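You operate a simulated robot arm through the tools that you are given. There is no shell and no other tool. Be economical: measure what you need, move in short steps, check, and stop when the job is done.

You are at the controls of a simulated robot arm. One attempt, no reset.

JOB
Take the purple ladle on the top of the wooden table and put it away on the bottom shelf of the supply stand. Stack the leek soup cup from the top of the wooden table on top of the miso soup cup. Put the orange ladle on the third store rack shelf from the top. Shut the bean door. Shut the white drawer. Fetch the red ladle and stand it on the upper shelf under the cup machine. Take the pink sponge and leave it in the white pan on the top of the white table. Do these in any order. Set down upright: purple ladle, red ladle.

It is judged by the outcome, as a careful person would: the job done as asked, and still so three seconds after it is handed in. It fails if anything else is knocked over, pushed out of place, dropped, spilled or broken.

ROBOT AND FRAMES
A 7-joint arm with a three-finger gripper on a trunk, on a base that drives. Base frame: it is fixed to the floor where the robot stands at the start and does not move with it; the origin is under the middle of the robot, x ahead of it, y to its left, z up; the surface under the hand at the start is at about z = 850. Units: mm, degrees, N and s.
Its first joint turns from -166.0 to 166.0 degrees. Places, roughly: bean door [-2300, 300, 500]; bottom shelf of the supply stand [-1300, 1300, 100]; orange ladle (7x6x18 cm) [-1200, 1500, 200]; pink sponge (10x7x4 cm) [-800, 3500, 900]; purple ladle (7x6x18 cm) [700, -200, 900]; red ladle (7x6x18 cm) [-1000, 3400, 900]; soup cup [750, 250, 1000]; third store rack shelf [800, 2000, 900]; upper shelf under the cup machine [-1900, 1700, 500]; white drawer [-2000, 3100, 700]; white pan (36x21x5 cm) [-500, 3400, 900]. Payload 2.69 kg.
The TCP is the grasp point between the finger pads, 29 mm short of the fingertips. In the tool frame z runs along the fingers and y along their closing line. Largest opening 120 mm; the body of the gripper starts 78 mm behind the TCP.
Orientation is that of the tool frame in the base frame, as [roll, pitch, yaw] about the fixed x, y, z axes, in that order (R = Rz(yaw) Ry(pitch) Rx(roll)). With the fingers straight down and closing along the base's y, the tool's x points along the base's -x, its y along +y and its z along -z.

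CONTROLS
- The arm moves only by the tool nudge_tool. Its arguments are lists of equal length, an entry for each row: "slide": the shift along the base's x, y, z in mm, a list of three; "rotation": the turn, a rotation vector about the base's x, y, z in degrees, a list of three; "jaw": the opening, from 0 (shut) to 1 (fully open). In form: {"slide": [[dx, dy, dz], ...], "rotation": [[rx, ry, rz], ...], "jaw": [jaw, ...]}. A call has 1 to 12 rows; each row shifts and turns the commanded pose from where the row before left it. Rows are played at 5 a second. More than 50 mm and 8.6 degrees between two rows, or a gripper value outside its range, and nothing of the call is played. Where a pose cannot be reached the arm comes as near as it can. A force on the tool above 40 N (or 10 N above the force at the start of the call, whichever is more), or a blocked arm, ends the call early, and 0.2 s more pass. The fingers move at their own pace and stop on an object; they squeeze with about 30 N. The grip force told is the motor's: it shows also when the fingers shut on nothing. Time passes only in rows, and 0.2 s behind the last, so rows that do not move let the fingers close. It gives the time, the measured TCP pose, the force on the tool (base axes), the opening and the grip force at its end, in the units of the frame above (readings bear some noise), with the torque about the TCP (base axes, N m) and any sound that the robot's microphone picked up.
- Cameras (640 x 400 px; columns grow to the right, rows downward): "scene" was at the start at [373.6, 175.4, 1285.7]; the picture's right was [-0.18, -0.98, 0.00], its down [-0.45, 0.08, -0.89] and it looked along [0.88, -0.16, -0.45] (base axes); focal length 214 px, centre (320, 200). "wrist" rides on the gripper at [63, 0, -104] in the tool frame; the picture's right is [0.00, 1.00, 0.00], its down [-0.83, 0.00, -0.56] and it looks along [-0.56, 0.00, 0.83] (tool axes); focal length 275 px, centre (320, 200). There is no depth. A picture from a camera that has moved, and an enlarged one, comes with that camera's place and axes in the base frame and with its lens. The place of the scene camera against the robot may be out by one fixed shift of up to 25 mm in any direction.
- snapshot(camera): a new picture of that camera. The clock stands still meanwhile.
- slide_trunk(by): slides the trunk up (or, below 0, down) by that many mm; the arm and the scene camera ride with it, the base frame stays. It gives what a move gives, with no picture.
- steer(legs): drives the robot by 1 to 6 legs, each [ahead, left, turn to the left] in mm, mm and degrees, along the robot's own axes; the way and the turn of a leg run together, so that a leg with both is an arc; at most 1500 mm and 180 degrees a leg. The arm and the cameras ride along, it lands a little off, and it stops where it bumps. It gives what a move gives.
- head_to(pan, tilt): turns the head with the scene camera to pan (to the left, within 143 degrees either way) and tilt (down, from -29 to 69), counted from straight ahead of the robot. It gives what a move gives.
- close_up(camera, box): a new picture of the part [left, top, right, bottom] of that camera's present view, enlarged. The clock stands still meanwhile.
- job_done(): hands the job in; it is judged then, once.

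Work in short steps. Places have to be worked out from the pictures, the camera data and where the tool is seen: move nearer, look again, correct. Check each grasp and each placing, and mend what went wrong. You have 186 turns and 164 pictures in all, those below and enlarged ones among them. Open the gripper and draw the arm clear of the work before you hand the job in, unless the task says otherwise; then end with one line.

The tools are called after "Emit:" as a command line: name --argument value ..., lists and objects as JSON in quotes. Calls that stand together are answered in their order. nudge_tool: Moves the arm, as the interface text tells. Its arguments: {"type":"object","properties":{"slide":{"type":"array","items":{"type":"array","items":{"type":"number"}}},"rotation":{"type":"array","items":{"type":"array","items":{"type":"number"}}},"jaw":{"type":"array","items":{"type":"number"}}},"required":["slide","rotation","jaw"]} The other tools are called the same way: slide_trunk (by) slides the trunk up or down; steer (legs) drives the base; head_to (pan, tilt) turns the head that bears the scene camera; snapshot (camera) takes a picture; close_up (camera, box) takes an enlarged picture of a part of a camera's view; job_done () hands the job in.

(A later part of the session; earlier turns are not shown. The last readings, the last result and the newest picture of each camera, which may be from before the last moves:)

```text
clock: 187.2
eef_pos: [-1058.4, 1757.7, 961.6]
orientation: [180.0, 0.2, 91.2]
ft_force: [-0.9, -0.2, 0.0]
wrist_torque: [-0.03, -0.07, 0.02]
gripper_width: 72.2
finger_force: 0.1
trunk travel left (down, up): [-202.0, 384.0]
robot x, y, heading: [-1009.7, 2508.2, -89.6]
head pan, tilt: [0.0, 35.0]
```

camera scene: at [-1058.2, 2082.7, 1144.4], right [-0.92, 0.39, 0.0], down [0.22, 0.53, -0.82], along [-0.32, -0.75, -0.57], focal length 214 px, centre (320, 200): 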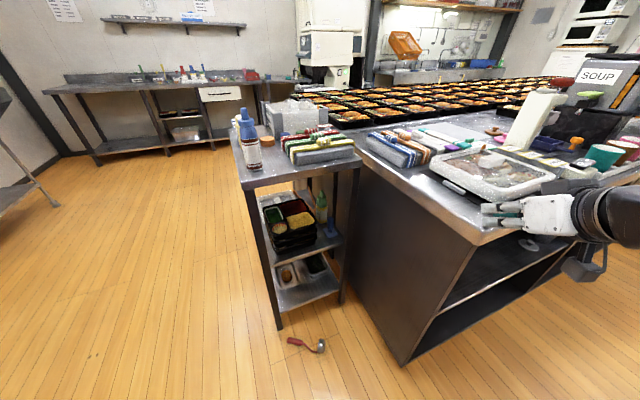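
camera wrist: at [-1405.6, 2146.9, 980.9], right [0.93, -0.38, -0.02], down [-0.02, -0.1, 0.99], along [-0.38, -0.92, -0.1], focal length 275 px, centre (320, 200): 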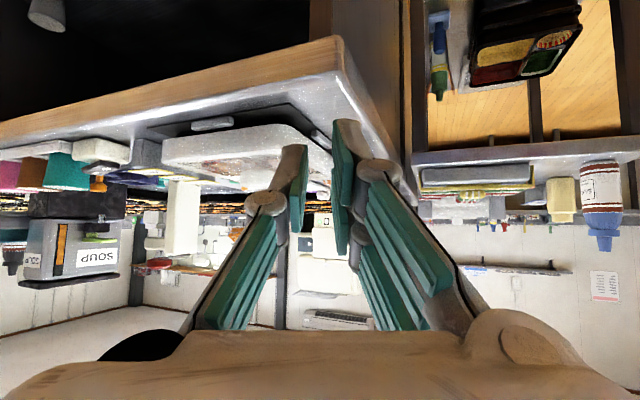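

Tool is straight down. Now I'll yaw it 49° across the handle and lower the trunk fully.

Emit:
nudge_tool --slide '[[-12, 0, 0], [-12, 0, 0], [-12, 0, 0], [-12, 0, 0], [-12, 0, 0], [-12, 0, 0]]' --rotation '[[0, 0, 8.1], [0, 0, 8.1], [0, 0, 8.1], [0, 0, 8.1], [0, 0, 8.1], [0, 0, 8.1]]' --jaw '[0.6, 0.6, 0.6, 0.6, 0.6, 0.6]'

Emit:
slide_trunk --by -202

Emit:
snapshot --camera "wrist"

Emit:
snapshot --camera "scene"

```text
clock: 188.6
eef_pos: [-1129.6, 1756.7, 962.2]
orientation: [179.8, 0.1, 140.0]
ft_force: [0.2, -0.3, 0.9]
wrist_torque: [0.02, 0.02, 0.03]
gripper_width: 72.1
finger_force: 0.1
trunk travel left (down, up): [-202.0, 384.0]
robot x, y, heading: [-1009.0, 2509.9, -89.6]
head pan, tilt: [0.0, 35.0]
```

```text
clock: 190.8
eef_pos: [-1130.3, 1756.6, 760.5]
orientation: [179.8, 0.2, 139.8]
ft_force: [-0.5, 0.1, -0.6]
wrist_torque: [0.01, 0.01, -0.01]
gripper_width: 71.7
finger_force: 0.2
trunk travel left (down, up): [0.0, 586.0]
robot x, y, heading: [-1010.6, 2512.3, -89.6]
head pan, tilt: [0.0, 35.0]
```

```text
65 pictures are left
camera wrist: at [-1179.1, 1797.2, 865.7], right [0.64, 0.77, 0.0], down [0.64, -0.53, 0.56], along [0.43, -0.36, -0.83], focal length 275 px, centre (320, 200)
```

wrist: 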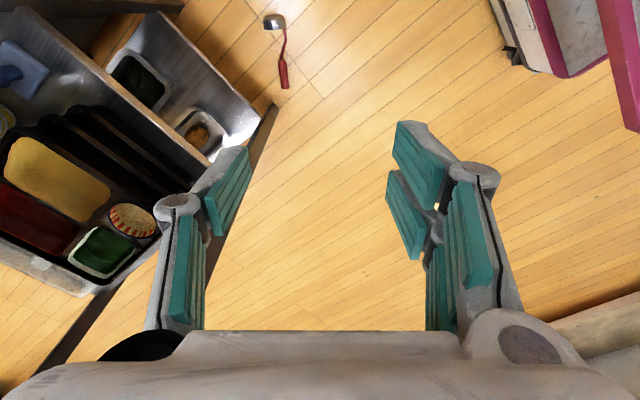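

```text
64 pictures are left
camera scene: at [-805.4, 2128.4, 1023.5], right [-1.0, -0.01, 0.0], down [0.0, 0.57, -0.82], along [0.0, -0.82, -0.57], focal length 214 px, centre (320, 200)
```

scene: 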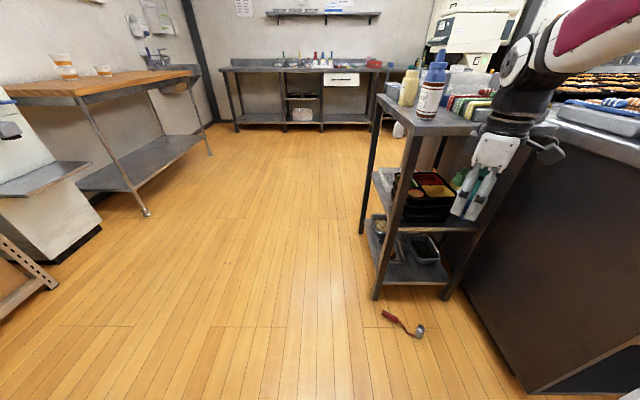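

Both views agree: handle mid ≈ (−1136, 1625), lying along az ≈ −38°. I'll move over it and descend in stages.

Emit:
nudge_tool --slide '[[-2, -44, 0], [-2, -44, 0], [0, -43, 0], [0, 0, -48], [0, 0, -48], [0, 0, -48], [0, 0, -48], [0, 0, -48], [0, 0, -48], [0, 0, -48]]' --rotation '[[0, 0, 0], [0, 0, 0], [0, 0, 1], [0, 0, 1], [0, 0, 0], [0, 0, 0], [0, 0, 0], [0, 0, 0], [0, 0, 0], [0, 0, 0]]' --jaw '[0.6, 0.6, 0.6, 0.6, 0.6, 0.6, 0.6, 0.6, 0.6, 0.6]'

Emit:
snapshot --camera "wrist"

Emit:
snapshot --camera "scene"

```text
clock: 193.0
eef_pos: [-1132.4, 1626.2, 421.3]
orientation: [180.0, 0.2, 141.7]
ft_force: [0.2, -0.2, -0.3]
wrist_torque: [0.04, 0.01, 0.0]
gripper_width: 71.9
finger_force: 0.1
trunk travel left (down, up): [0.0, 586.0]
robot x, y, heading: [-1010.1, 2511.6, -89.8]
head pan, tilt: [0.0, 35.0]
```

```text
63 pictures are left
camera wrist: at [-1183.0, 1665.4, 525.4], right [0.61, 0.79, 0.0], down [0.65, -0.51, 0.56], along [0.44, -0.34, -0.83], focal length 275 px, centre (320, 200)
```

wrist: 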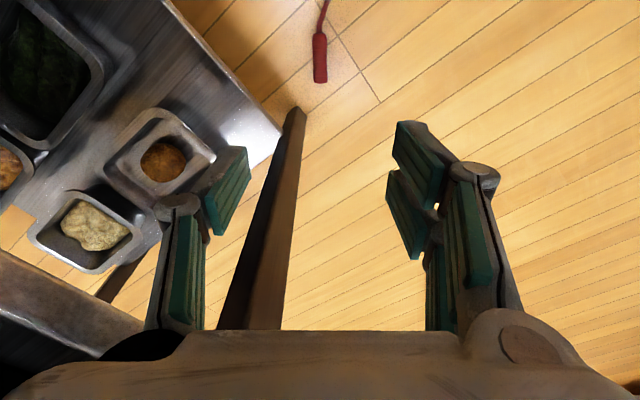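

```text
62 pictures are left
camera scene: at [-805.4, 2128.5, 1023.5], right [-1.0, -0.01, 0.0], down [0.0, 0.57, -0.82], along [0.0, -0.82, -0.57], focal length 214 px, centre (320, 200)
```

scene: 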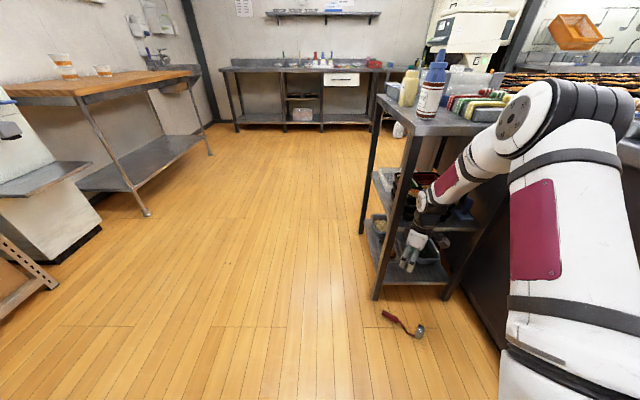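

I'm right above the handle. I'll descend most of the rest and check.

Emit:
nudge_tool --slide '[[0, 2, -48], [0, 0, -48], [0, 0, -48], [0, 0, -48], [0, 0, -48], [0, 0, -40], [0, 0, -30]]' --rotation '[[0, 0, 0], [0, 0, 0], [0, 0, 0], [0, 0, 0], [0, 0, 0], [0, 0, 0], [0, 0, 0]]' --jaw '[0.5, 0.5, 0.5, 0.5, 0.5, 0.5, 0.5]'

Emit:
snapshot --camera "wrist"

```text
clock: 194.6
eef_pos: [-1132.8, 1622.5, 114.6]
orientation: [179.9, 0.2, 141.9]
ft_force: [-0.5, 0.0, 0.2]
wrist_torque: [0.01, -0.02, 0.04]
gripper_width: 59.8
finger_force: 0.1
trunk travel left (down, up): [0.0, 586.0]
robot x, y, heading: [-1008.9, 2512.4, -89.6]
head pan, tilt: [0.0, 35.0]
```

```text
61 pictures are left
camera wrist: at [-1183.5, 1663.1, 218.6], right [0.61, 0.79, 0.0], down [0.65, -0.51, 0.56], along [0.44, -0.34, -0.83], focal length 275 px, centre (320, 200)
```

wrist: 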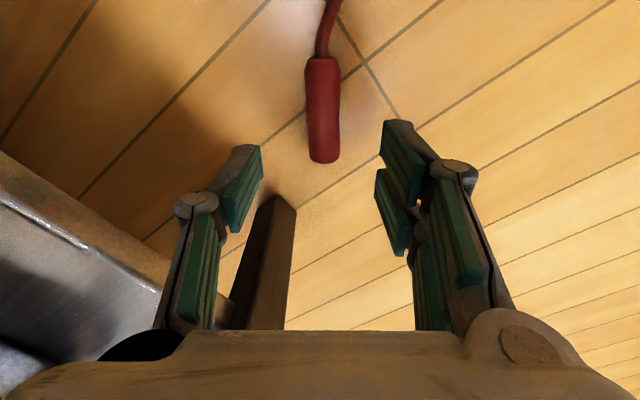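

Aligned. I'll make a final small shift, descend to the floor level and close.

Emit:
nudge_tool --slide '[[-3, 6, -40], [0, 0, -28], [0, 0, -9], [0, 0, 0], [0, 0, 0], [0, 0, 0]]' --rotation '[[0, 0, 0], [0, 0, 0], [0, 0, 0], [0, 0, 0], [0, 0, 0], [0, 0, 0]]' --jaw '[0.5, 0.5, 0.5, 0.3, 0.1, 0.1]'

Emit:
snapshot --camera "wrist"

```text
clock: 196.0
eef_pos: [-1138.1, 1633.5, 38.2]
orientation: [179.7, 0.2, 141.9]
ft_force: [0.3, -1.9, 1.5]
wrist_torque: [0.04, 0.11, 0.1]
gripper_width: 22.7
finger_force: 30.2
trunk travel left (down, up): [0.0, 586.0]
robot x, y, heading: [-1006.1, 2511.9, -89.6]
head pan, tilt: [0.0, 35.0]
```

```text
60 pictures are left
camera wrist: at [-1188.5, 1673.3, 142.3], right [0.61, 0.79, 0.0], down [0.65, -0.51, 0.56], along [0.44, -0.34, -0.83], focal length 275 px, centre (320, 200)
```

wrist: 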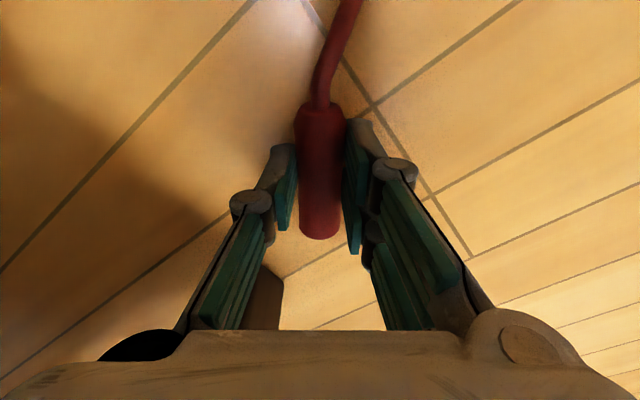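

Gripped. I'll lift it straight up.

Emit:
nudge_tool --slide '[[0, 0, 30], [0, 0, 48], [0, 0, 48], [0, 0, 48], [0, 0, 48], [0, 0, 48], [0, 0, 48], [0, 20, 40], [0, 40, 20], [0, 45, 0], [0, 45, 0]]' --rotation '[[0, 0, 0], [0, 0, 0], [0, 0, 0], [0, 0, 0], [0, 0, 0], [0, 0, 0], [0, 0, 0], [0, 0, 0], [0, 0, 0], [0, 0, 0], [0, 0, 0]]' --jaw '[0.1, 0.1, 0.1, 0.1, 0.1, 0.1, 0.1, 0.1, 0.1, 0.1, 0.1]'

Emit:
snapshot --camera "wrist"

Emit:
snapshot --camera "scene"

```text
clock: 198.4
eef_pos: [-1137.4, 1782.7, 414.5]
orientation: [179.8, 0.2, 141.8]
ft_force: [-0.8, 0.3, -1.0]
wrist_torque: [-0.07, -0.09, -0.01]
gripper_width: 22.7
finger_force: 30.1
trunk travel left (down, up): [0.0, 586.0]
robot x, y, heading: [-1008.8, 2509.5, -89.9]
head pan, tilt: [0.0, 35.0]
```

```text
59 pictures are left
camera wrist: at [-1188.4, 1822.4, 519.0], right [0.61, 0.79, 0.0], down [0.65, -0.51, 0.56], along [0.44, -0.34, -0.83], focal length 275 px, centre (320, 200)
```

wrist: 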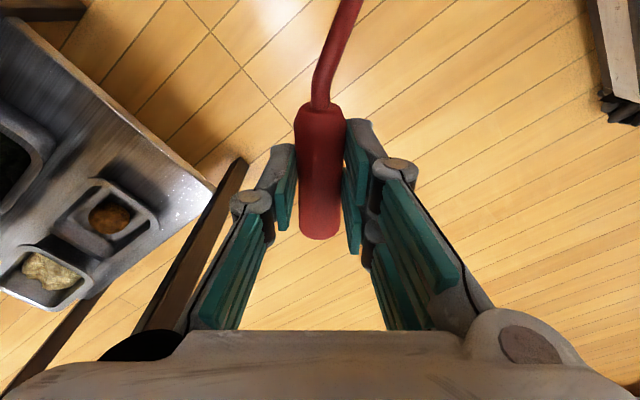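

```text
58 pictures are left
camera scene: at [-805.4, 2128.3, 1023.4], right [-1.0, -0.01, 0.0], down [0.0, 0.57, -0.82], along [0.0, -0.82, -0.57], focal length 214 px, centre (320, 200)
```

scene: 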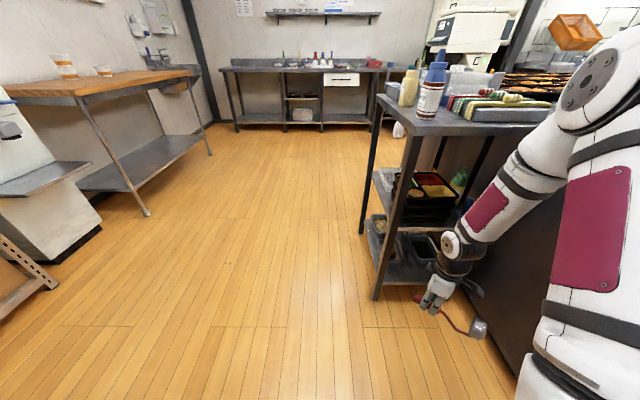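

The red ladle is secured again. I'll back off into open space, raise the trunk, then swing the tool to horizontal so the ladle hangs upright.

Emit:
steer --legs '[[-120, 0, 0]]'

Emit:
slide_trunk --by 280

Emit:
nudge_tool --slide '[[0, 0, 20], [0, 0, 20], [0, 0, 20], [0, 0, 10], [0, 0, 0], [0, 0, 0], [0, 0, 0], [0, 0, 0], [0, 0, 0], [0, 0, 0], [0, 0, 0]]' --rotation '[[-5, -6.4, 0], [-5, -6.4, 0], [-5, -6.4, 0], [-5, -6.4, 0], [-5, -6.4, 0], [-5, -6.4, 0], [0, 0, -8], [0, 0, -8], [0, 0, -8], [0, 0, -8], [0, 0, -8]]' --jaw '[0.1, 0.1, 0.1, 0.1, 0.1, 0.1, 0.1, 0.1, 0.1, 0.1, 0.1]'

Emit:
snapshot --camera "scene"

```text
clock: 199.6
eef_pos: [-1139.9, 1906.0, 415.2]
orientation: [179.9, 0.2, 141.7]
ft_force: [0.5, -0.7, -1.7]
wrist_torque: [-0.08, -0.08, 0.0]
gripper_width: 22.4
finger_force: 30.0
trunk travel left (down, up): [0.0, 586.0]
robot x, y, heading: [-1007.4, 2633.5, -89.8]
head pan, tilt: [0.0, 35.0]
```

```text
clock: 202.5
eef_pos: [-1140.2, 1906.3, 694.1]
orientation: [179.8, 0.2, 141.7]
ft_force: [0.2, -0.6, -0.6]
wrist_torque: [-0.1, -0.13, -0.02]
gripper_width: 22.8
finger_force: 30.1
trunk travel left (down, up): [-280.0, 306.0]
robot x, y, heading: [-1011.2, 2629.7, -90.1]
head pan, tilt: [0.0, 35.0]
```

```text
clock: 204.9
eef_pos: [-1142.6, 1905.6, 763.5]
orientation: [179.4, 48.9, 101.2]
ft_force: [0.9, -0.3, -0.6]
wrist_torque: [-0.07, -0.05, 0.04]
gripper_width: 22.9
finger_force: 29.6
trunk travel left (down, up): [-280.0, 306.0]
robot x, y, heading: [-1009.9, 2635.5, -90.1]
head pan, tilt: [0.0, 35.0]
```

```text
57 pictures are left
camera scene: at [-807.4, 2284.4, 1303.1], right [-1.0, 0.0, 0.0], down [0.0, 0.57, -0.82], along [0.0, -0.82, -0.57], focal length 214 px, centre (320, 200)
```

scene: 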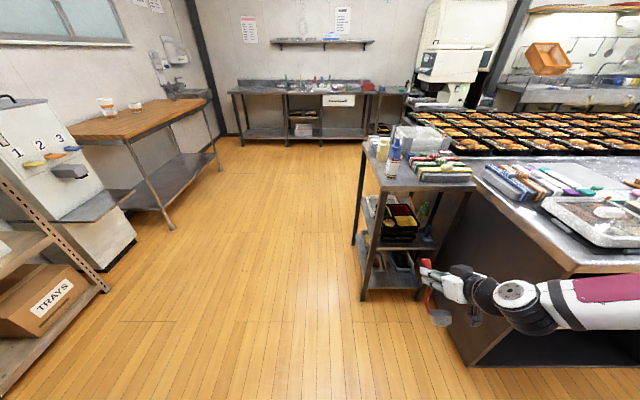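

The pitch is 49° so far. I'll add 40° more about the same axis, moving slightly forward.

Emit:
nudge_tool --slide '[[0, -15, 0], [0, -15, 0], [0, -15, 0], [0, -15, 0], [0, -15, 0]]' --rotation '[[-8, -1.6, 0], [-8, -1.6, 0], [-8, -1.6, 0], [-8, -1.6, 0], [-8, -1.6, 0]]' --jaw '[0.1, 0.1, 0.1, 0.1, 0.1]'

Emit:
close_up --camera "scene" --box '[360, 200, 560, 360]'

Emit:
snapshot --camera "wrist"

```text
clock: 206.1
eef_pos: [-1139.8, 1832.2, 763.9]
orientation: [-159.1, 89.9, 122.9]
ft_force: [0.3, 0.1, -1.0]
wrist_torque: [0.05, 0.01, 0.0]
gripper_width: 22.6
finger_force: 30.4
trunk travel left (down, up): [-280.0, 306.0]
robot x, y, heading: [-1003.7, 2634.2, -90.0]
head pan, tilt: [0.0, 35.0]
```

```text
2.50 times, centred on (460, 280) of scene
camera zoom: at [-807.2, 2284.5, 1303.1], right [-1.0, 0.0, 0.0], down [0.0, 0.57, -0.82], along [0.0, -0.82, -0.57], focal length 536 px, centre (-30, 0)
```

zoom: 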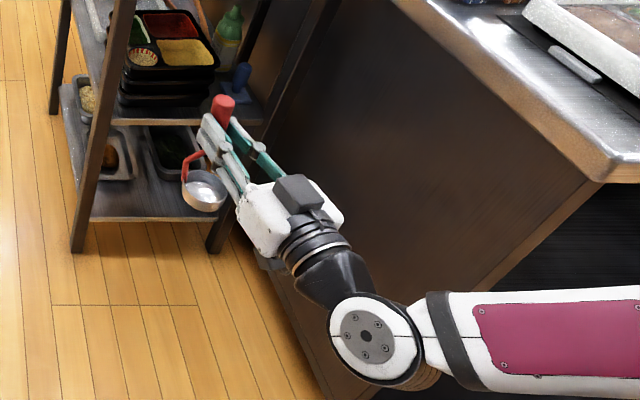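

```text
55 pictures are left
camera wrist: at [-1162.3, 1935.9, 702.1], right [0.98, 0.21, -0.01], down [-0.11, 0.54, 0.83], along [0.18, -0.81, 0.55], focal length 275 px, centre (320, 200)
```

wrist: 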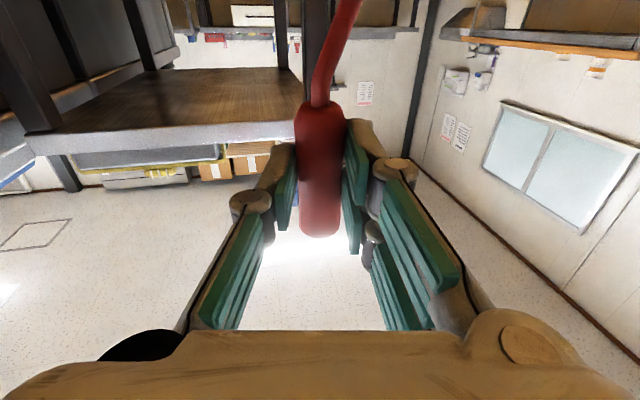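

The tool is horizontal now. I'll zoom in to judge how upright the ladle hangs.

Emit:
close_up --camera "scene" --box '[415, 225, 485, 300]'

```text
5.33 times, centred on (450, 262) of scene
camera zoom: at [-807.2, 2284.5, 1303.1], right [-1.0, 0.0, 0.0], down [0.0, 0.57, -0.82], along [0.0, -0.82, -0.57], focal length 1144 px, centre (-373, -133)
```

zoom: 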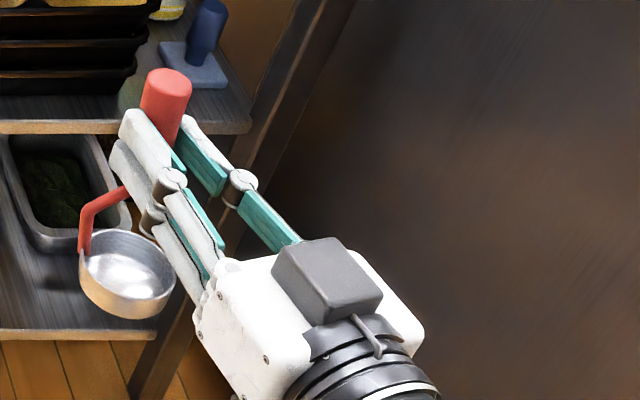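

The bowl rim looks tipped about 7° forward. I'll add 7° of pitch, then drive in stages: first shift to clear the island's corner, then turn to heading −125.

Emit:
nudge_tool --slide '[[0, 0, -10], [0, 0, -20], [0, 0, -20]]' --rotation '[[-6.85, -1.46, 0], [0, 0, 0], [0, 0, 0]]' --jaw '[0.1, 0.1, 0.1]'

Emit:
steer --legs '[[34, 244, 0], [0, 0, -35], [-40, 0, 0]]'

Emit:
snapshot --camera "scene"

```text
clock: 206.9
eef_pos: [-1142.4, 1831.2, 712.9]
orientation: [-0.9, 83.3, -78.9]
ft_force: [0.3, -0.1, -1.5]
wrist_torque: [0.03, 0.02, 0.02]
gripper_width: 22.7
finger_force: 30.0
trunk travel left (down, up): [-280.0, 306.0]
robot x, y, heading: [-1008.3, 2631.3, -89.7]
head pan, tilt: [0.0, 35.0]
```

```text
clock: 210.8
eef_pos: [-1326.2, 2060.8, 712.5]
orientation: [-0.9, 83.4, -115.0]
ft_force: [0.5, 0.3, -2.0]
wrist_torque: [0.04, -0.03, -0.03]
gripper_width: 22.7
finger_force: 29.9
trunk travel left (down, up): [-280.0, 306.0]
robot x, y, heading: [-744.6, 2631.9, -126.1]
head pan, tilt: [0.0, 35.0]
```

```text
53 pictures are left
camera scene: at [-787.0, 2237.3, 1303.0], right [-0.81, 0.59, 0.0], down [0.34, 0.46, -0.82], along [-0.48, -0.66, -0.57], focal length 214 px, centre (320, 200)
```

scene: 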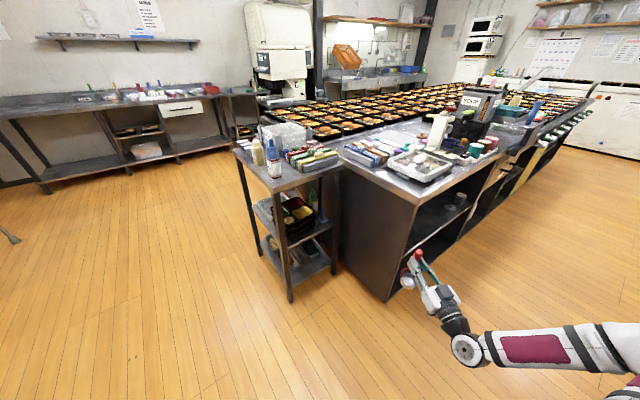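

The view is clear. I'll zoom in on the compartment opening and the ladle to measure the corner.

Emit:
close_up --camera "scene" --box '[340, 150, 540, 310]'

```text
2.50 times, centred on (440, 230) of scene
camera zoom: at [-787.0, 2237.3, 1303.0], right [-0.81, 0.59, 0.0], down [0.34, 0.46, -0.82], along [-0.48, -0.66, -0.57], focal length 536 px, centre (20, 125)
```

zoom: 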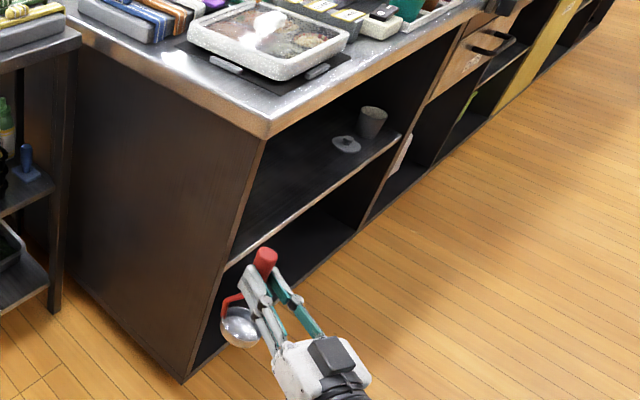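

The panel corner is at about (−1505, 1903) and the shelf's front edge at y≈1910, z≈500. I'll move diagonally to a point in front of the opening.

Emit:
steer --legs '[[167, -187, 0]]'

Emit:
snapshot --camera "scene"

Emit:
snapshot --camera "wrist"

```text
clock: 212.6
eef_pos: [-1570.2, 2028.2, 712.6]
orientation: [-0.8, 83.3, -114.4]
ft_force: [-0.4, -0.2, -1.5]
wrist_torque: [0.04, -0.03, 0.01]
gripper_width: 22.9
finger_force: 30.1
trunk travel left (down, up): [-280.0, 306.0]
robot x, y, heading: [-994.6, 2605.1, -125.4]
head pan, tilt: [0.0, 35.0]
```

```text
51 pictures are left
camera scene: at [-1033.3, 2207.5, 1303.1], right [-0.81, 0.58, 0.0], down [0.33, 0.47, -0.82], along [-0.48, -0.67, -0.57], focal length 214 px, centre (320, 200)
```

scene: 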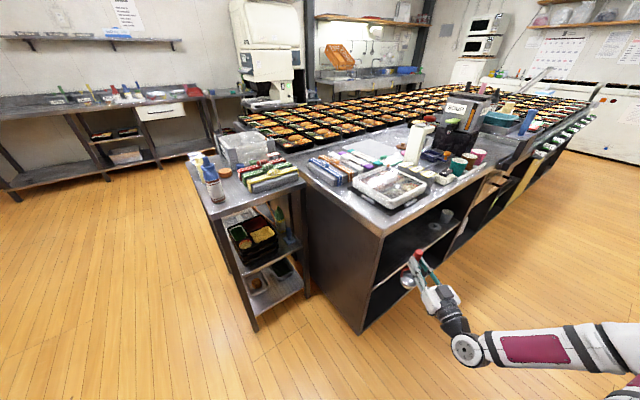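

```text
50 pictures are left
camera wrist: at [-1532.6, 2117.2, 638.7], right [0.92, -0.4, -0.01], down [0.26, 0.59, 0.76], along [-0.3, -0.7, 0.65], focal length 275 px, centre (320, 200)
```

wrist: 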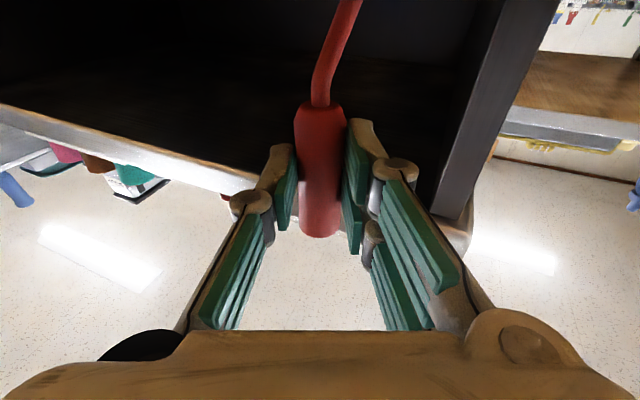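

Clear line in. I'll lower the tool 45 mm and drive in 185 mm along the tool's direction.

Emit:
nudge_tool --slide '[[0, 0, -22], [0, 0, -22]]' --rotation '[[0, 0, 0], [0, 0, 0]]' --jaw '[0.1, 0.1]'

Emit:
steer --legs '[[100, 20, 0]]'

Emit:
close_up --camera "scene" --box '[340, 200, 500, 340]'

Emit:
snapshot --camera "wrist"

```text
clock: 213.2
eef_pos: [-1571.2, 2027.8, 669.5]
orientation: [-0.8, 83.2, -114.4]
ft_force: [0.2, -0.2, -1.8]
wrist_torque: [0.01, -0.03, 0.0]
gripper_width: 23.3
finger_force: 30.3
trunk travel left (down, up): [-280.0, 306.0]
robot x, y, heading: [-994.6, 2603.7, -125.6]
head pan, tilt: [0.0, 35.0]
```

```text
clock: 214.4
eef_pos: [-1617.4, 1932.3, 670.4]
orientation: [-0.9, 83.2, -114.6]
ft_force: [1.2, -0.1, -2.0]
wrist_torque: [-0.01, -0.01, 0.02]
gripper_width: 22.8
finger_force: 30.0
trunk travel left (down, up): [-280.0, 306.0]
robot x, y, heading: [-1039.6, 2503.5, -125.7]
head pan, tilt: [0.0, 35.0]
```

```text
2.86 times, centred on (420, 270) of scene
camera zoom: at [-1078.6, 2109.7, 1303.0], right [-0.81, 0.58, 0.0], down [0.33, 0.47, -0.82], along [-0.48, -0.67, -0.57], focal length 613 px, centre (34, 0)
```

zoom: 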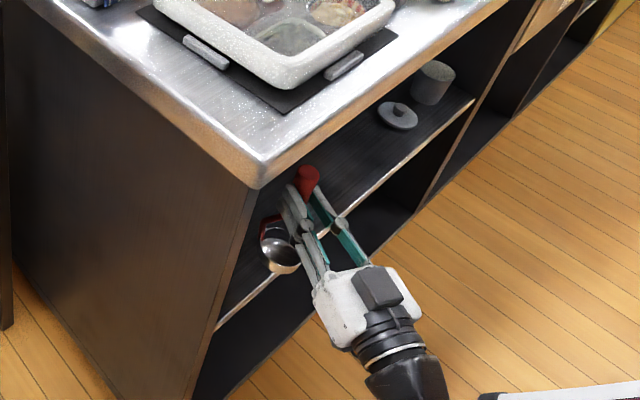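

```text
48 pictures are left
camera wrist: at [-1579.1, 2021.4, 596.0], right [0.91, -0.4, -0.01], down [0.27, 0.59, 0.76], along [-0.3, -0.7, 0.65], focal length 275 px, centre (320, 200)
```

wrist: 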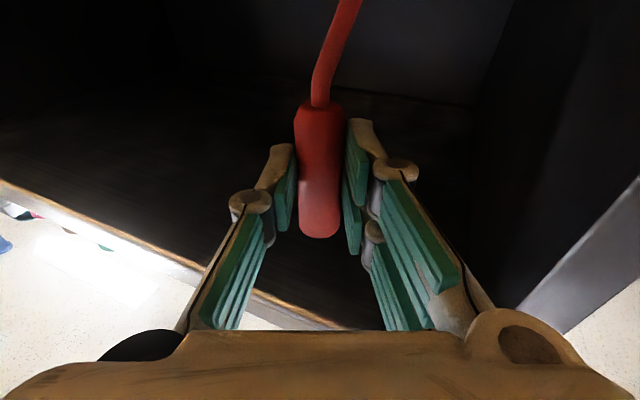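

The ladle is above the shelf's front edge. I'll go 75 mm deeper.

Emit:
steer --legs '[[78, 14, 0]]'

Emit:
close_up --camera "scene" --box '[340, 200, 500, 340]'

```text
clock: 215.5
eef_pos: [-1650.0, 1861.9, 669.7]
orientation: [-0.8, 83.4, -114.5]
ft_force: [-0.3, 0.4, -2.6]
wrist_torque: [0.02, 0.03, 0.0]
gripper_width: 22.8
finger_force: 29.9
trunk travel left (down, up): [-280.0, 306.0]
robot x, y, heading: [-1074.7, 2435.9, -125.6]
head pan, tilt: [0.0, 35.0]
```

```text
2.86 times, centred on (420, 270) of scene
camera zoom: at [-1111.6, 2038.8, 1303.0], right [-0.81, 0.58, 0.0], down [0.33, 0.47, -0.82], along [-0.48, -0.67, -0.57], focal length 613 px, centre (34, 0)
```

zoom: 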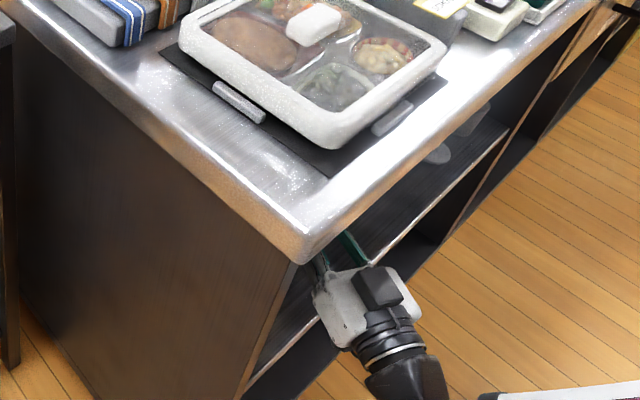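

Now I'll lower gently until the base touches the shelf.

Emit:
nudge_tool --slide '[[0, 0, -10], [0, 0, -10], [0, 0, -8], [0, 0, -5], [0, 0, -4], [0, 0, -3], [0, 0, -3]]' --rotation '[[0, 0, 0], [0, 0, 0], [0, 0, 0], [0, 0, 0], [0, 0, 0], [0, 0, 0], [0, 0, 0]]' --jaw '[0.1, 0.1, 0.1, 0.1, 0.1, 0.1, 0.1]'

Emit:
snapshot --camera "wrist"

```text
clock: 217.1
eef_pos: [-1650.4, 1860.6, 628.2]
orientation: [-0.7, 83.3, -114.5]
ft_force: [-0.7, 0.1, -1.3]
wrist_torque: [0.02, -0.02, -0.02]
gripper_width: 22.8
finger_force: 30.0
trunk travel left (down, up): [-280.0, 306.0]
robot x, y, heading: [-1072.4, 2431.6, -125.5]
head pan, tilt: [0.0, 35.0]
```

```text
46 pictures are left
camera wrist: at [-1612.0, 1950.6, 553.0], right [0.92, -0.4, -0.01], down [0.27, 0.59, 0.76], along [-0.3, -0.7, 0.65], focal length 275 px, centre (320, 200)
```

wrist: 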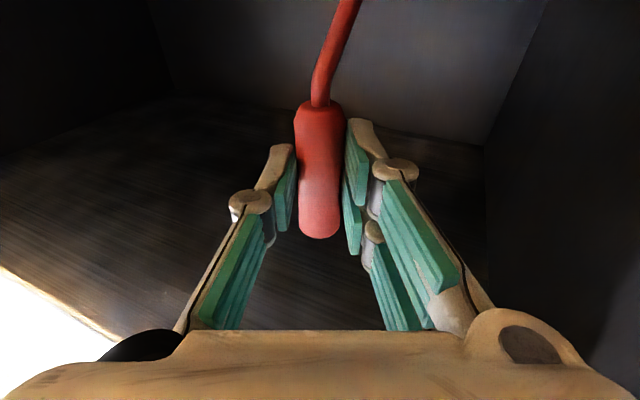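

No contact yet. I'll continue in 3 mm steps.

Emit:
nudge_tool --slide '[[0, 0, -3], [0, 0, -3], [0, 0, -3], [0, 0, -3], [0, 0, -3], [0, 0, -3]]' --rotation '[[0, 0, 0], [0, 0, 0], [0, 0, 0], [0, 0, 0], [0, 0, 0], [0, 0, 0]]' --jaw '[0.1, 0.1, 0.1, 0.1, 0.1, 0.1]'

```text
clock: 218.5
eef_pos: [-1649.6, 1859.8, 610.2]
orientation: [-0.9, 83.3, -114.5]
ft_force: [0.6, 0.0, 2.7]
wrist_torque: [0.12, -0.07, 0.01]
gripper_width: 22.7
finger_force: 30.5
trunk travel left (down, up): [-280.0, 306.0]
robot x, y, heading: [-1074.8, 2432.2, -125.7]
head pan, tilt: [0.0, 35.0]
```

First touch. I'll press slightly to seat it and read the torque.

Emit:
nudge_tool --slide '[[0, 0, -2], [0, 0, -2]]' --rotation '[[0, 0, 0], [0, 0, 0]]' --jaw '[0.1, 0.1]'

Emit:
snapshot --camera "scene"

```text
clock: 219.1
eef_pos: [-1648.6, 1859.6, 608.7]
orientation: [-1.3, 82.6, -115.0]
ft_force: [0.0, -0.9, 33.4]
wrist_torque: [-0.24, 0.21, -0.04]
gripper_width: 23.1
finger_force: 29.8
trunk travel left (down, up): [-280.0, 306.0]
robot x, y, heading: [-1067.2, 2432.6, -125.5]
head pan, tilt: [0.0, 35.0]
```

```text
45 pictures are left
camera scene: at [-1110.8, 2039.7, 1303.6], right [-0.81, 0.58, 0.0], down [0.33, 0.47, -0.82], along [-0.48, -0.67, -0.57], focal length 214 px, centre (320, 200)
```

scene: 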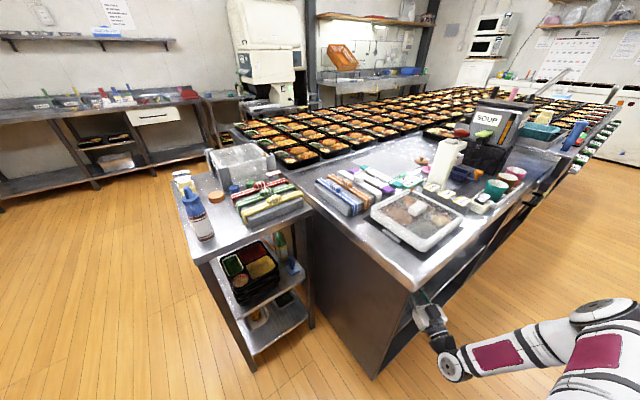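

Seated. I'll relieve the pressure and release slowly, then open wider and check.

Emit:
nudge_tool --slide '[[0, 0, 2], [0, 0, 1], [0, 0, 0], [0, 0, 0], [0, 0, 0]]' --rotation '[[0, 0, 0], [0, 0, 0], [0, 0, 0], [0, 0, 0], [0, 0, 0]]' --jaw '[0.1, 0.1, 0.24, 0.3, 0.45]'

Emit:
snapshot --camera "wrist"

```text
clock: 220.3
eef_pos: [-1649.8, 1860.8, 606.9]
orientation: [-0.7, 83.4, -114.5]
ft_force: [-0.9, -0.3, 0.8]
wrist_torque: [-0.03, -0.02, -0.02]
gripper_width: 53.6
finger_force: 0.1
trunk travel left (down, up): [-280.0, 306.0]
robot x, y, heading: [-1074.7, 2433.0, -125.5]
head pan, tilt: [0.0, 35.0]
```

```text
44 pictures are left
camera wrist: at [-1611.8, 1949.5, 533.6], right [0.92, -0.4, -0.01], down [0.27, 0.59, 0.76], along [-0.3, -0.7, 0.65], focal length 275 px, centre (320, 200)
```

wrist: 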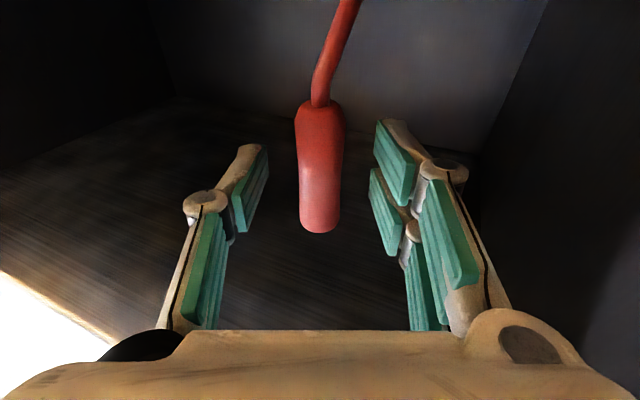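

The ladle stands on its own. I'll back straight out and look.

Emit:
steer --legs '[[-178, -34, 0]]'

Emit:
close_up --camera "scene" --box '[340, 180, 500, 320]'

Emit:
snapshot --camera "wrist"

```text
clock: 221.8
eef_pos: [-1569.7, 2025.5, 607.0]
orientation: [-0.7, 83.3, -114.3]
ft_force: [-0.8, -0.2, 1.0]
wrist_torque: [0.03, -0.02, -0.04]
gripper_width: 54.0
finger_force: 0.0
trunk travel left (down, up): [-280.0, 306.0]
robot x, y, heading: [-996.6, 2601.2, -125.4]
head pan, tilt: [0.0, 35.0]
```

```text
2.86 times, centred on (420, 250) of scene
camera zoom: at [-1032.8, 2205.9, 1303.0], right [-0.82, 0.58, 0.0], down [0.33, 0.47, -0.82], along [-0.47, -0.67, -0.57], focal length 613 px, centre (34, 57)
```

zoom: 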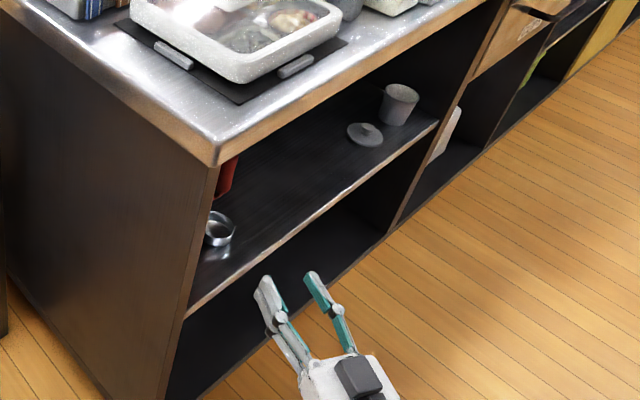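

```text
42 pictures are left
camera wrist: at [-1532.9, 2114.6, 533.8], right [0.92, -0.4, -0.01], down [0.26, 0.59, 0.76], along [-0.3, -0.7, 0.65], focal length 275 px, centre (320, 200)
```

wrist: 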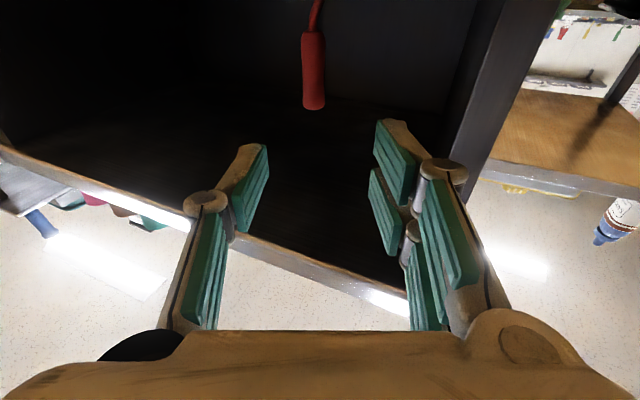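

The red ladle is standing upright on the upper shelf. Next is the white drawer. I'll back off, turn west in open space to heading ≈135 and approach it from the corridor's near end with the gripper closed.

Emit:
steer --legs '[[-40, 0, 0], [0, 417, 0], [112, 0, 0], [0, 0, -99]]'

Emit:
slide_trunk --by 90

Emit:
snapshot --camera "scene"

```text
clock: 229.8
eef_pos: [-1191.8, 2946.4, 608.3]
orientation: [-0.9, 83.4, 148.3]
ft_force: [0.5, -0.3, 0.5]
wrist_torque: [0.0, -0.02, 0.02]
gripper_width: 54.1
finger_force: 0.1
trunk travel left (down, up): [-280.0, 306.0]
robot x, y, heading: [-696.1, 2299.6, 137.1]
head pan, tilt: [0.0, 35.0]
```

```text
clock: 231.0
eef_pos: [-1191.1, 2946.9, 697.9]
orientation: [-0.7, 83.2, 148.3]
ft_force: [0.4, 0.4, 1.4]
wrist_torque: [-0.01, -0.01, 0.0]
gripper_width: 54.3
finger_force: 0.2
trunk travel left (down, up): [-370.0, 216.0]
robot x, y, heading: [-696.0, 2301.6, 137.0]
head pan, tilt: [0.0, 35.0]
```

```text
41 pictures are left
camera scene: at [-1040.7, 2374.8, 1392.5], right [0.68, 0.73, 0.0], down [0.42, -0.39, -0.82], along [-0.6, 0.56, -0.57], focal length 214 px, centre (320, 200)
```

scene: 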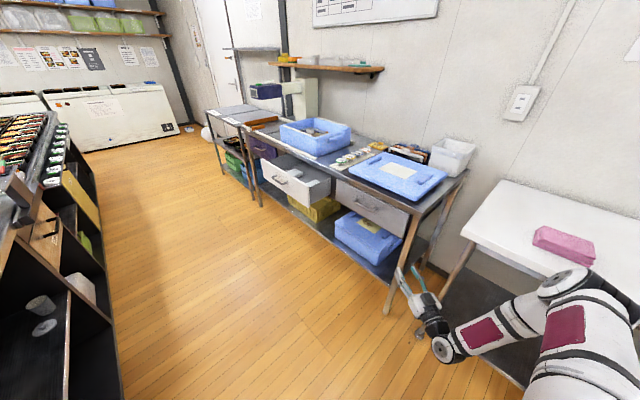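

The drawer panel is at y≈3020 (x −1850…−2320), the bench front at y≈3187, so it needs about 167 mm of push. I'll turn to 160, drive along the corridor and then yaw the closed gripper toward the panel.

Emit:
steer --legs '[[0, 0, 23], [630, 20, 0]]'

Emit:
nudge_tool --slide '[[0, -5, 0], [0, -5, 0], [0, -5, 0], [0, -5, 0], [0, 0, 0], [0, 0, 0], [0, 0, 0]]' --rotation '[[0, 0, -8.4], [0, 0, -8.4], [0, 0, -8.4], [0, 0, -8.4], [0, 0, -8.4], [0, 0, -8.4], [0, 0, -8.4]]' --jaw '[0, 0, 0, 0, 0, 0, 0]'

Emit:
head_to --pan -30 --tilt 35

Emit:
snapshot --camera "scene"

Emit:
snapshot --camera "wrist"

```text
clock: 235.7
eef_pos: [-2002.5, 2882.5, 696.9]
orientation: [-0.8, 83.2, 171.7]
ft_force: [0.2, 0.1, -0.2]
wrist_torque: [-0.04, -0.03, 0.0]
gripper_width: 54.0
finger_force: 0.2
trunk travel left (down, up): [-370.0, 216.0]
robot x, y, heading: [-1286.6, 2486.1, 160.8]
head pan, tilt: [0.0, 35.0]
```

```text
clock: 237.3
eef_pos: [-2017.6, 2898.9, 702.8]
orientation: [-1.5, 83.7, 112.5]
ft_force: [-0.3, -0.4, 0.4]
wrist_torque: [0.01, -0.04, 0.01]
gripper_width: 0.1
finger_force: 28.7
out of reach, approached as far as the arm can: row 7
trunk travel left (down, up): [-370.0, 216.0]
robot x, y, heading: [-1290.7, 2488.6, 160.7]
head pan, tilt: [0.0, 35.0]
```

```text
clock: 238.3
eef_pos: [-2017.1, 2898.5, 701.8]
orientation: [-1.2, 83.5, 113.0]
ft_force: [0.8, 0.3, -0.3]
wrist_torque: [-0.01, -0.01, -0.01]
gripper_width: 0.2
finger_force: 28.5
trunk travel left (down, up): [-370.0, 216.0]
robot x, y, heading: [-1290.3, 2489.8, 160.7]
head pan, tilt: [-30.0, 35.0]
```

```text
40 pictures are left
camera scene: at [-1609.8, 2450.9, 1392.5], right [0.76, 0.65, 0.0], down [0.37, -0.43, -0.82], along [-0.53, 0.62, -0.57], focal length 214 px, centre (320, 200)
```

scene: 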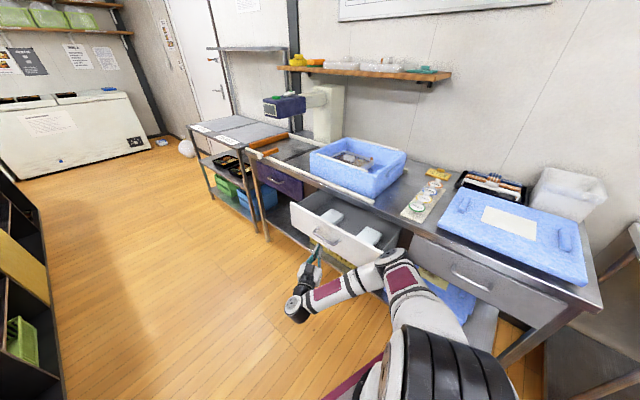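

```text
39 pictures are left
camera wrist: at [-1978.4, 2812.9, 628.9], right [-0.91, -0.41, -0.01], down [0.26, -0.59, 0.76], along [-0.32, 0.69, 0.65], focal length 275 px, centre (320, 200)
```

wrist: 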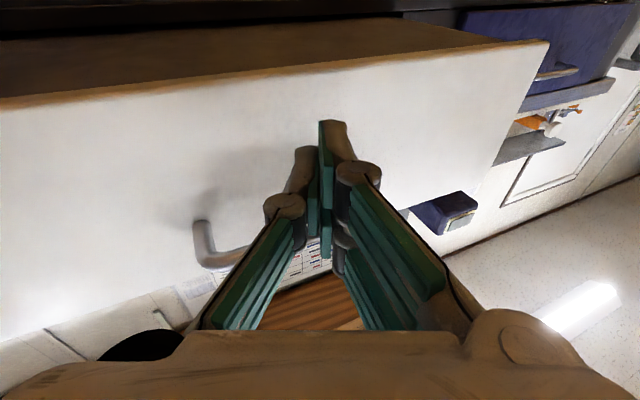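

The fingertips point at the drawer front near its handle. I'll push forward in small steps, watching the force.

Emit:
nudge_tool --slide '[[0, 20, 0], [0, 20, 0], [0, 20, 0], [0, 20, 0], [0, 20, 0]]' --rotation '[[0, 0, 0], [0, 0, 0], [0, 0, 0], [0, 0, 0], [0, 0, 0]]' --jaw '[0, 0, 0, 0, 0]'

Emit:
snapshot --camera "scene"

```text
clock: 239.5
eef_pos: [-2017.8, 3000.8, 703.6]
orientation: [-0.7, 83.3, 113.1]
ft_force: [-0.1, 0.1, 0.8]
wrist_torque: [0.01, -0.02, 0.0]
gripper_width: 0.2
finger_force: 28.3
trunk travel left (down, up): [-370.0, 216.0]
robot x, y, heading: [-1289.7, 2488.6, 160.8]
head pan, tilt: [-30.0, 35.0]
```

```text
38 pictures are left
camera scene: at [-1609.8, 2450.9, 1392.5], right [0.76, 0.65, 0.0], down [0.37, -0.43, -0.82], along [-0.53, 0.62, -0.57], focal length 214 px, centre (320, 200)
```

scene: 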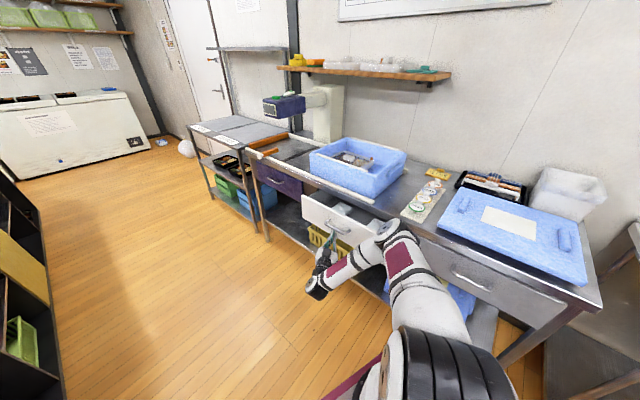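

The drawer is sliding in. I'll continue.

Emit:
nudge_tool --slide '[[0, 20, 0], [0, 20, 0], [0, 20, 0], [0, 20, 0]]' --rotation '[[0, 0, 0], [0, 0, 0], [0, 0, 0], [0, 0, 0]]' --jaw '[0, 0, 0, 0]'

Emit:
close_up --camera "scene" --box '[240, 150, 460, 310]'

```text
clock: 240.5
eef_pos: [-2016.8, 3081.1, 702.6]
orientation: [-0.8, 83.3, 113.2]
ft_force: [0.2, -0.3, -0.2]
wrist_torque: [0.04, 0.0, -0.02]
gripper_width: 0.0
finger_force: 28.2
trunk travel left (down, up): [-370.0, 216.0]
robot x, y, heading: [-1293.5, 2487.4, 160.6]
head pan, tilt: [-30.0, 35.0]
```

```text
2.50 times, centred on (350, 230) of scene
camera zoom: at [-1609.7, 2450.9, 1392.5], right [0.76, 0.65, 0.0], down [0.37, -0.43, -0.82], along [-0.53, 0.62, -0.57], focal length 536 px, centre (245, 125)
```

zoom: 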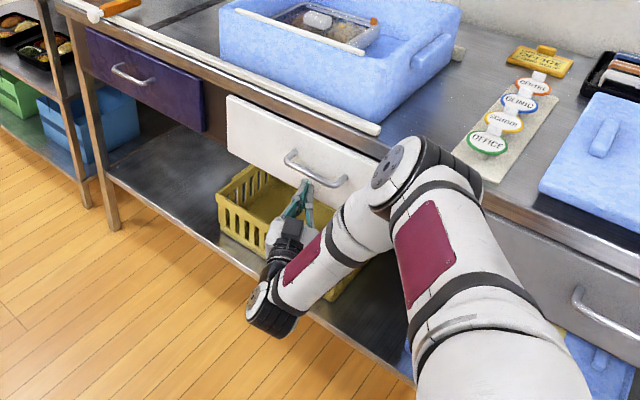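

Almost shut. I'll finish with small steps until it stops.

Emit:
nudge_tool --slide '[[0, 10, 0], [0, 10, 0], [0, 8, 0], [0, 8, 0]]' --rotation '[[0, 0, 0], [0, 0, 0], [0, 0, 0], [0, 0, 0]]' --jaw '[0, 0, 0, 0]'

Emit:
close_up --camera "scene" --box '[240, 150, 460, 310]'

```text
clock: 241.2
eef_pos: [-2018.3, 3098.2, 699.0]
orientation: [-1.2, 83.4, 113.1]
ft_force: [1.2, -8.0, 2.4]
wrist_torque: [0.01, -0.02, 0.03]
gripper_width: 0.1
finger_force: 28.8
trunk travel left (down, up): [-370.0, 216.0]
robot x, y, heading: [-1292.4, 2487.8, 160.7]
head pan, tilt: [-30.0, 35.0]
stopped in row 3: the force on the tool passed its limit at 52 N (the readings are from after the stop); the commanded pose is now the measured one
```

```text
2.50 times, centred on (350, 230) of scene
camera zoom: at [-1609.4, 2450.0, 1392.4], right [0.76, 0.65, 0.0], down [0.37, -0.43, -0.82], along [-0.53, 0.62, -0.57], focal length 536 px, centre (245, 125)
```

zoom: 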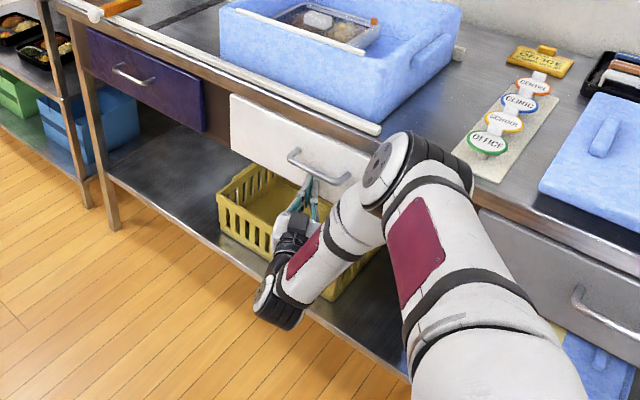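

It stopped at 52 N with the white panel flush with its neighbours, so the drawer is shut. I'll retract the arm and undo the yaw.

Emit:
nudge_tool --slide '[[0, -30, 0], [0, -40, 0], [0, -40, 0], [0, -40, 0], [0, -30, 0], [0, 0, 0], [0, 0, 0], [0, 0, 0]]' --rotation '[[0, 0, 0], [0, 0, 0], [0, 0, 8], [0, 0, 8], [0, 0, 8], [0, 0, 8], [0, 0, 8], [0, 0, 8]]' --jaw '[0, 0, 0, 0, 0, 0, 0, 0]'

Emit:
close_up --camera "scene" --box '[230, 130, 480, 300]'

```text
clock: 243.1
eef_pos: [-2019.0, 2920.1, 701.6]
orientation: [-0.9, 83.6, 161.4]
ft_force: [-0.4, -0.3, -0.5]
wrist_torque: [0.02, -0.03, -0.02]
gripper_width: 0.0
finger_force: 28.8
trunk travel left (down, up): [-370.0, 216.0]
robot x, y, heading: [-1287.6, 2490.9, 160.8]
head pan, tilt: [-30.0, 35.0]
```

```text
2.35 times, centred on (355, 215) of scene
camera zoom: at [-1609.6, 2450.3, 1392.5], right [0.76, 0.65, 0.0], down [0.37, -0.43, -0.82], along [-0.53, 0.62, -0.57], focal length 505 px, centre (238, 165)
```

zoom: 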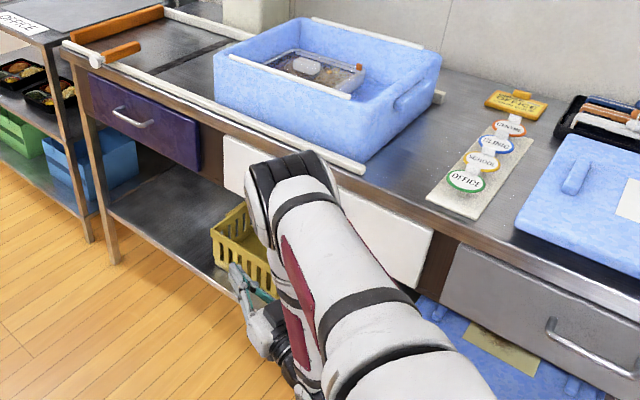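

The drawer is shut. Next is the bean door on the island's far side. I'll back out of the corridor, turn in open space and drive south, then look west.

Emit:
steer --legs '[[-830, 0, 0], [0, 0, 109], [1400, 0, 0], [500, 0, 0]]'

Emit:
head_to --pan -85 --tilt 15

Emit:
snapshot --camera "scene"

```text
clock: 261.0
eef_pos: [-812.9, -469.0, 701.2]
orientation: [-1.2, 83.4, -93.6]
ft_force: [-0.5, 0.1, -0.2]
wrist_torque: [0.0, -0.01, -0.01]
gripper_width: 0.0
finger_force: 28.8
trunk travel left (down, up): [-370.0, 216.0]
robot x, y, heading: [-588.0, 348.3, -93.8]
head pan, tilt: [-30.0, 35.0]
```

```text
clock: 262.3
eef_pos: [-813.9, -468.9, 701.7]
orientation: [-1.2, 83.4, -93.7]
ft_force: [0.2, 0.7, -0.2]
wrist_torque: [-0.05, 0.0, -0.02]
gripper_width: 0.0
finger_force: 28.5
trunk travel left (down, up): [-370.0, 216.0]
robot x, y, heading: [-590.0, 348.5, -93.7]
head pan, tilt: [-85.0, 15.0]
```

```text
34 pictures are left
camera scene: at [-498.9, 113.7, 1424.4], right [-0.02, 1.0, 0.0], down [0.26, 0.01, -0.97], along [-0.97, -0.02, -0.26], focal length 214 px, centre (320, 200)
```

scene: 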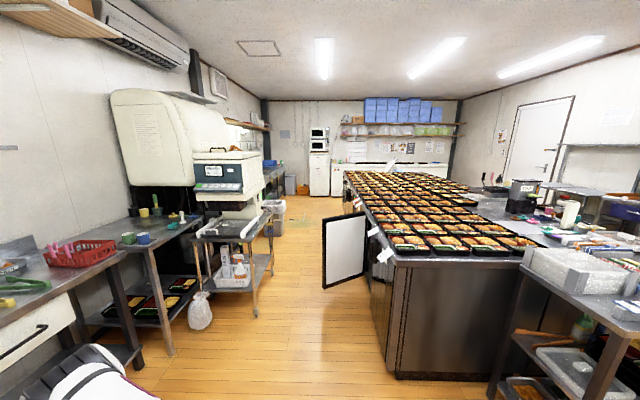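

Emit:
close_up --camera "scene" --box '[290, 180, 450, 300]'

```text
3.33 times, centred on (370, 240) of scene
camera zoom: at [-498.9, 113.7, 1424.4], right [-0.02, 1.0, 0.0], down [0.26, 0.01, -0.97], along [-0.97, -0.02, -0.26], focal length 715 px, centre (153, 67)
```

zoom: 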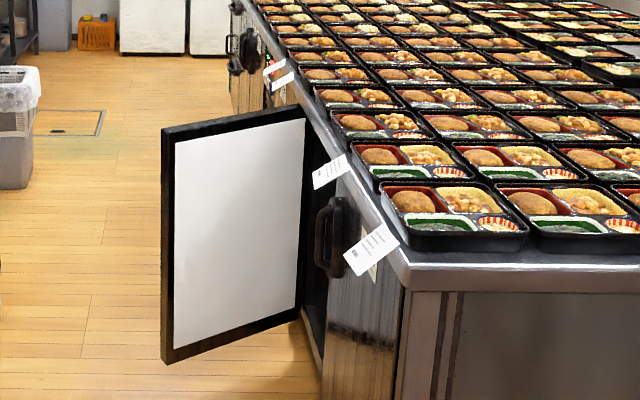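

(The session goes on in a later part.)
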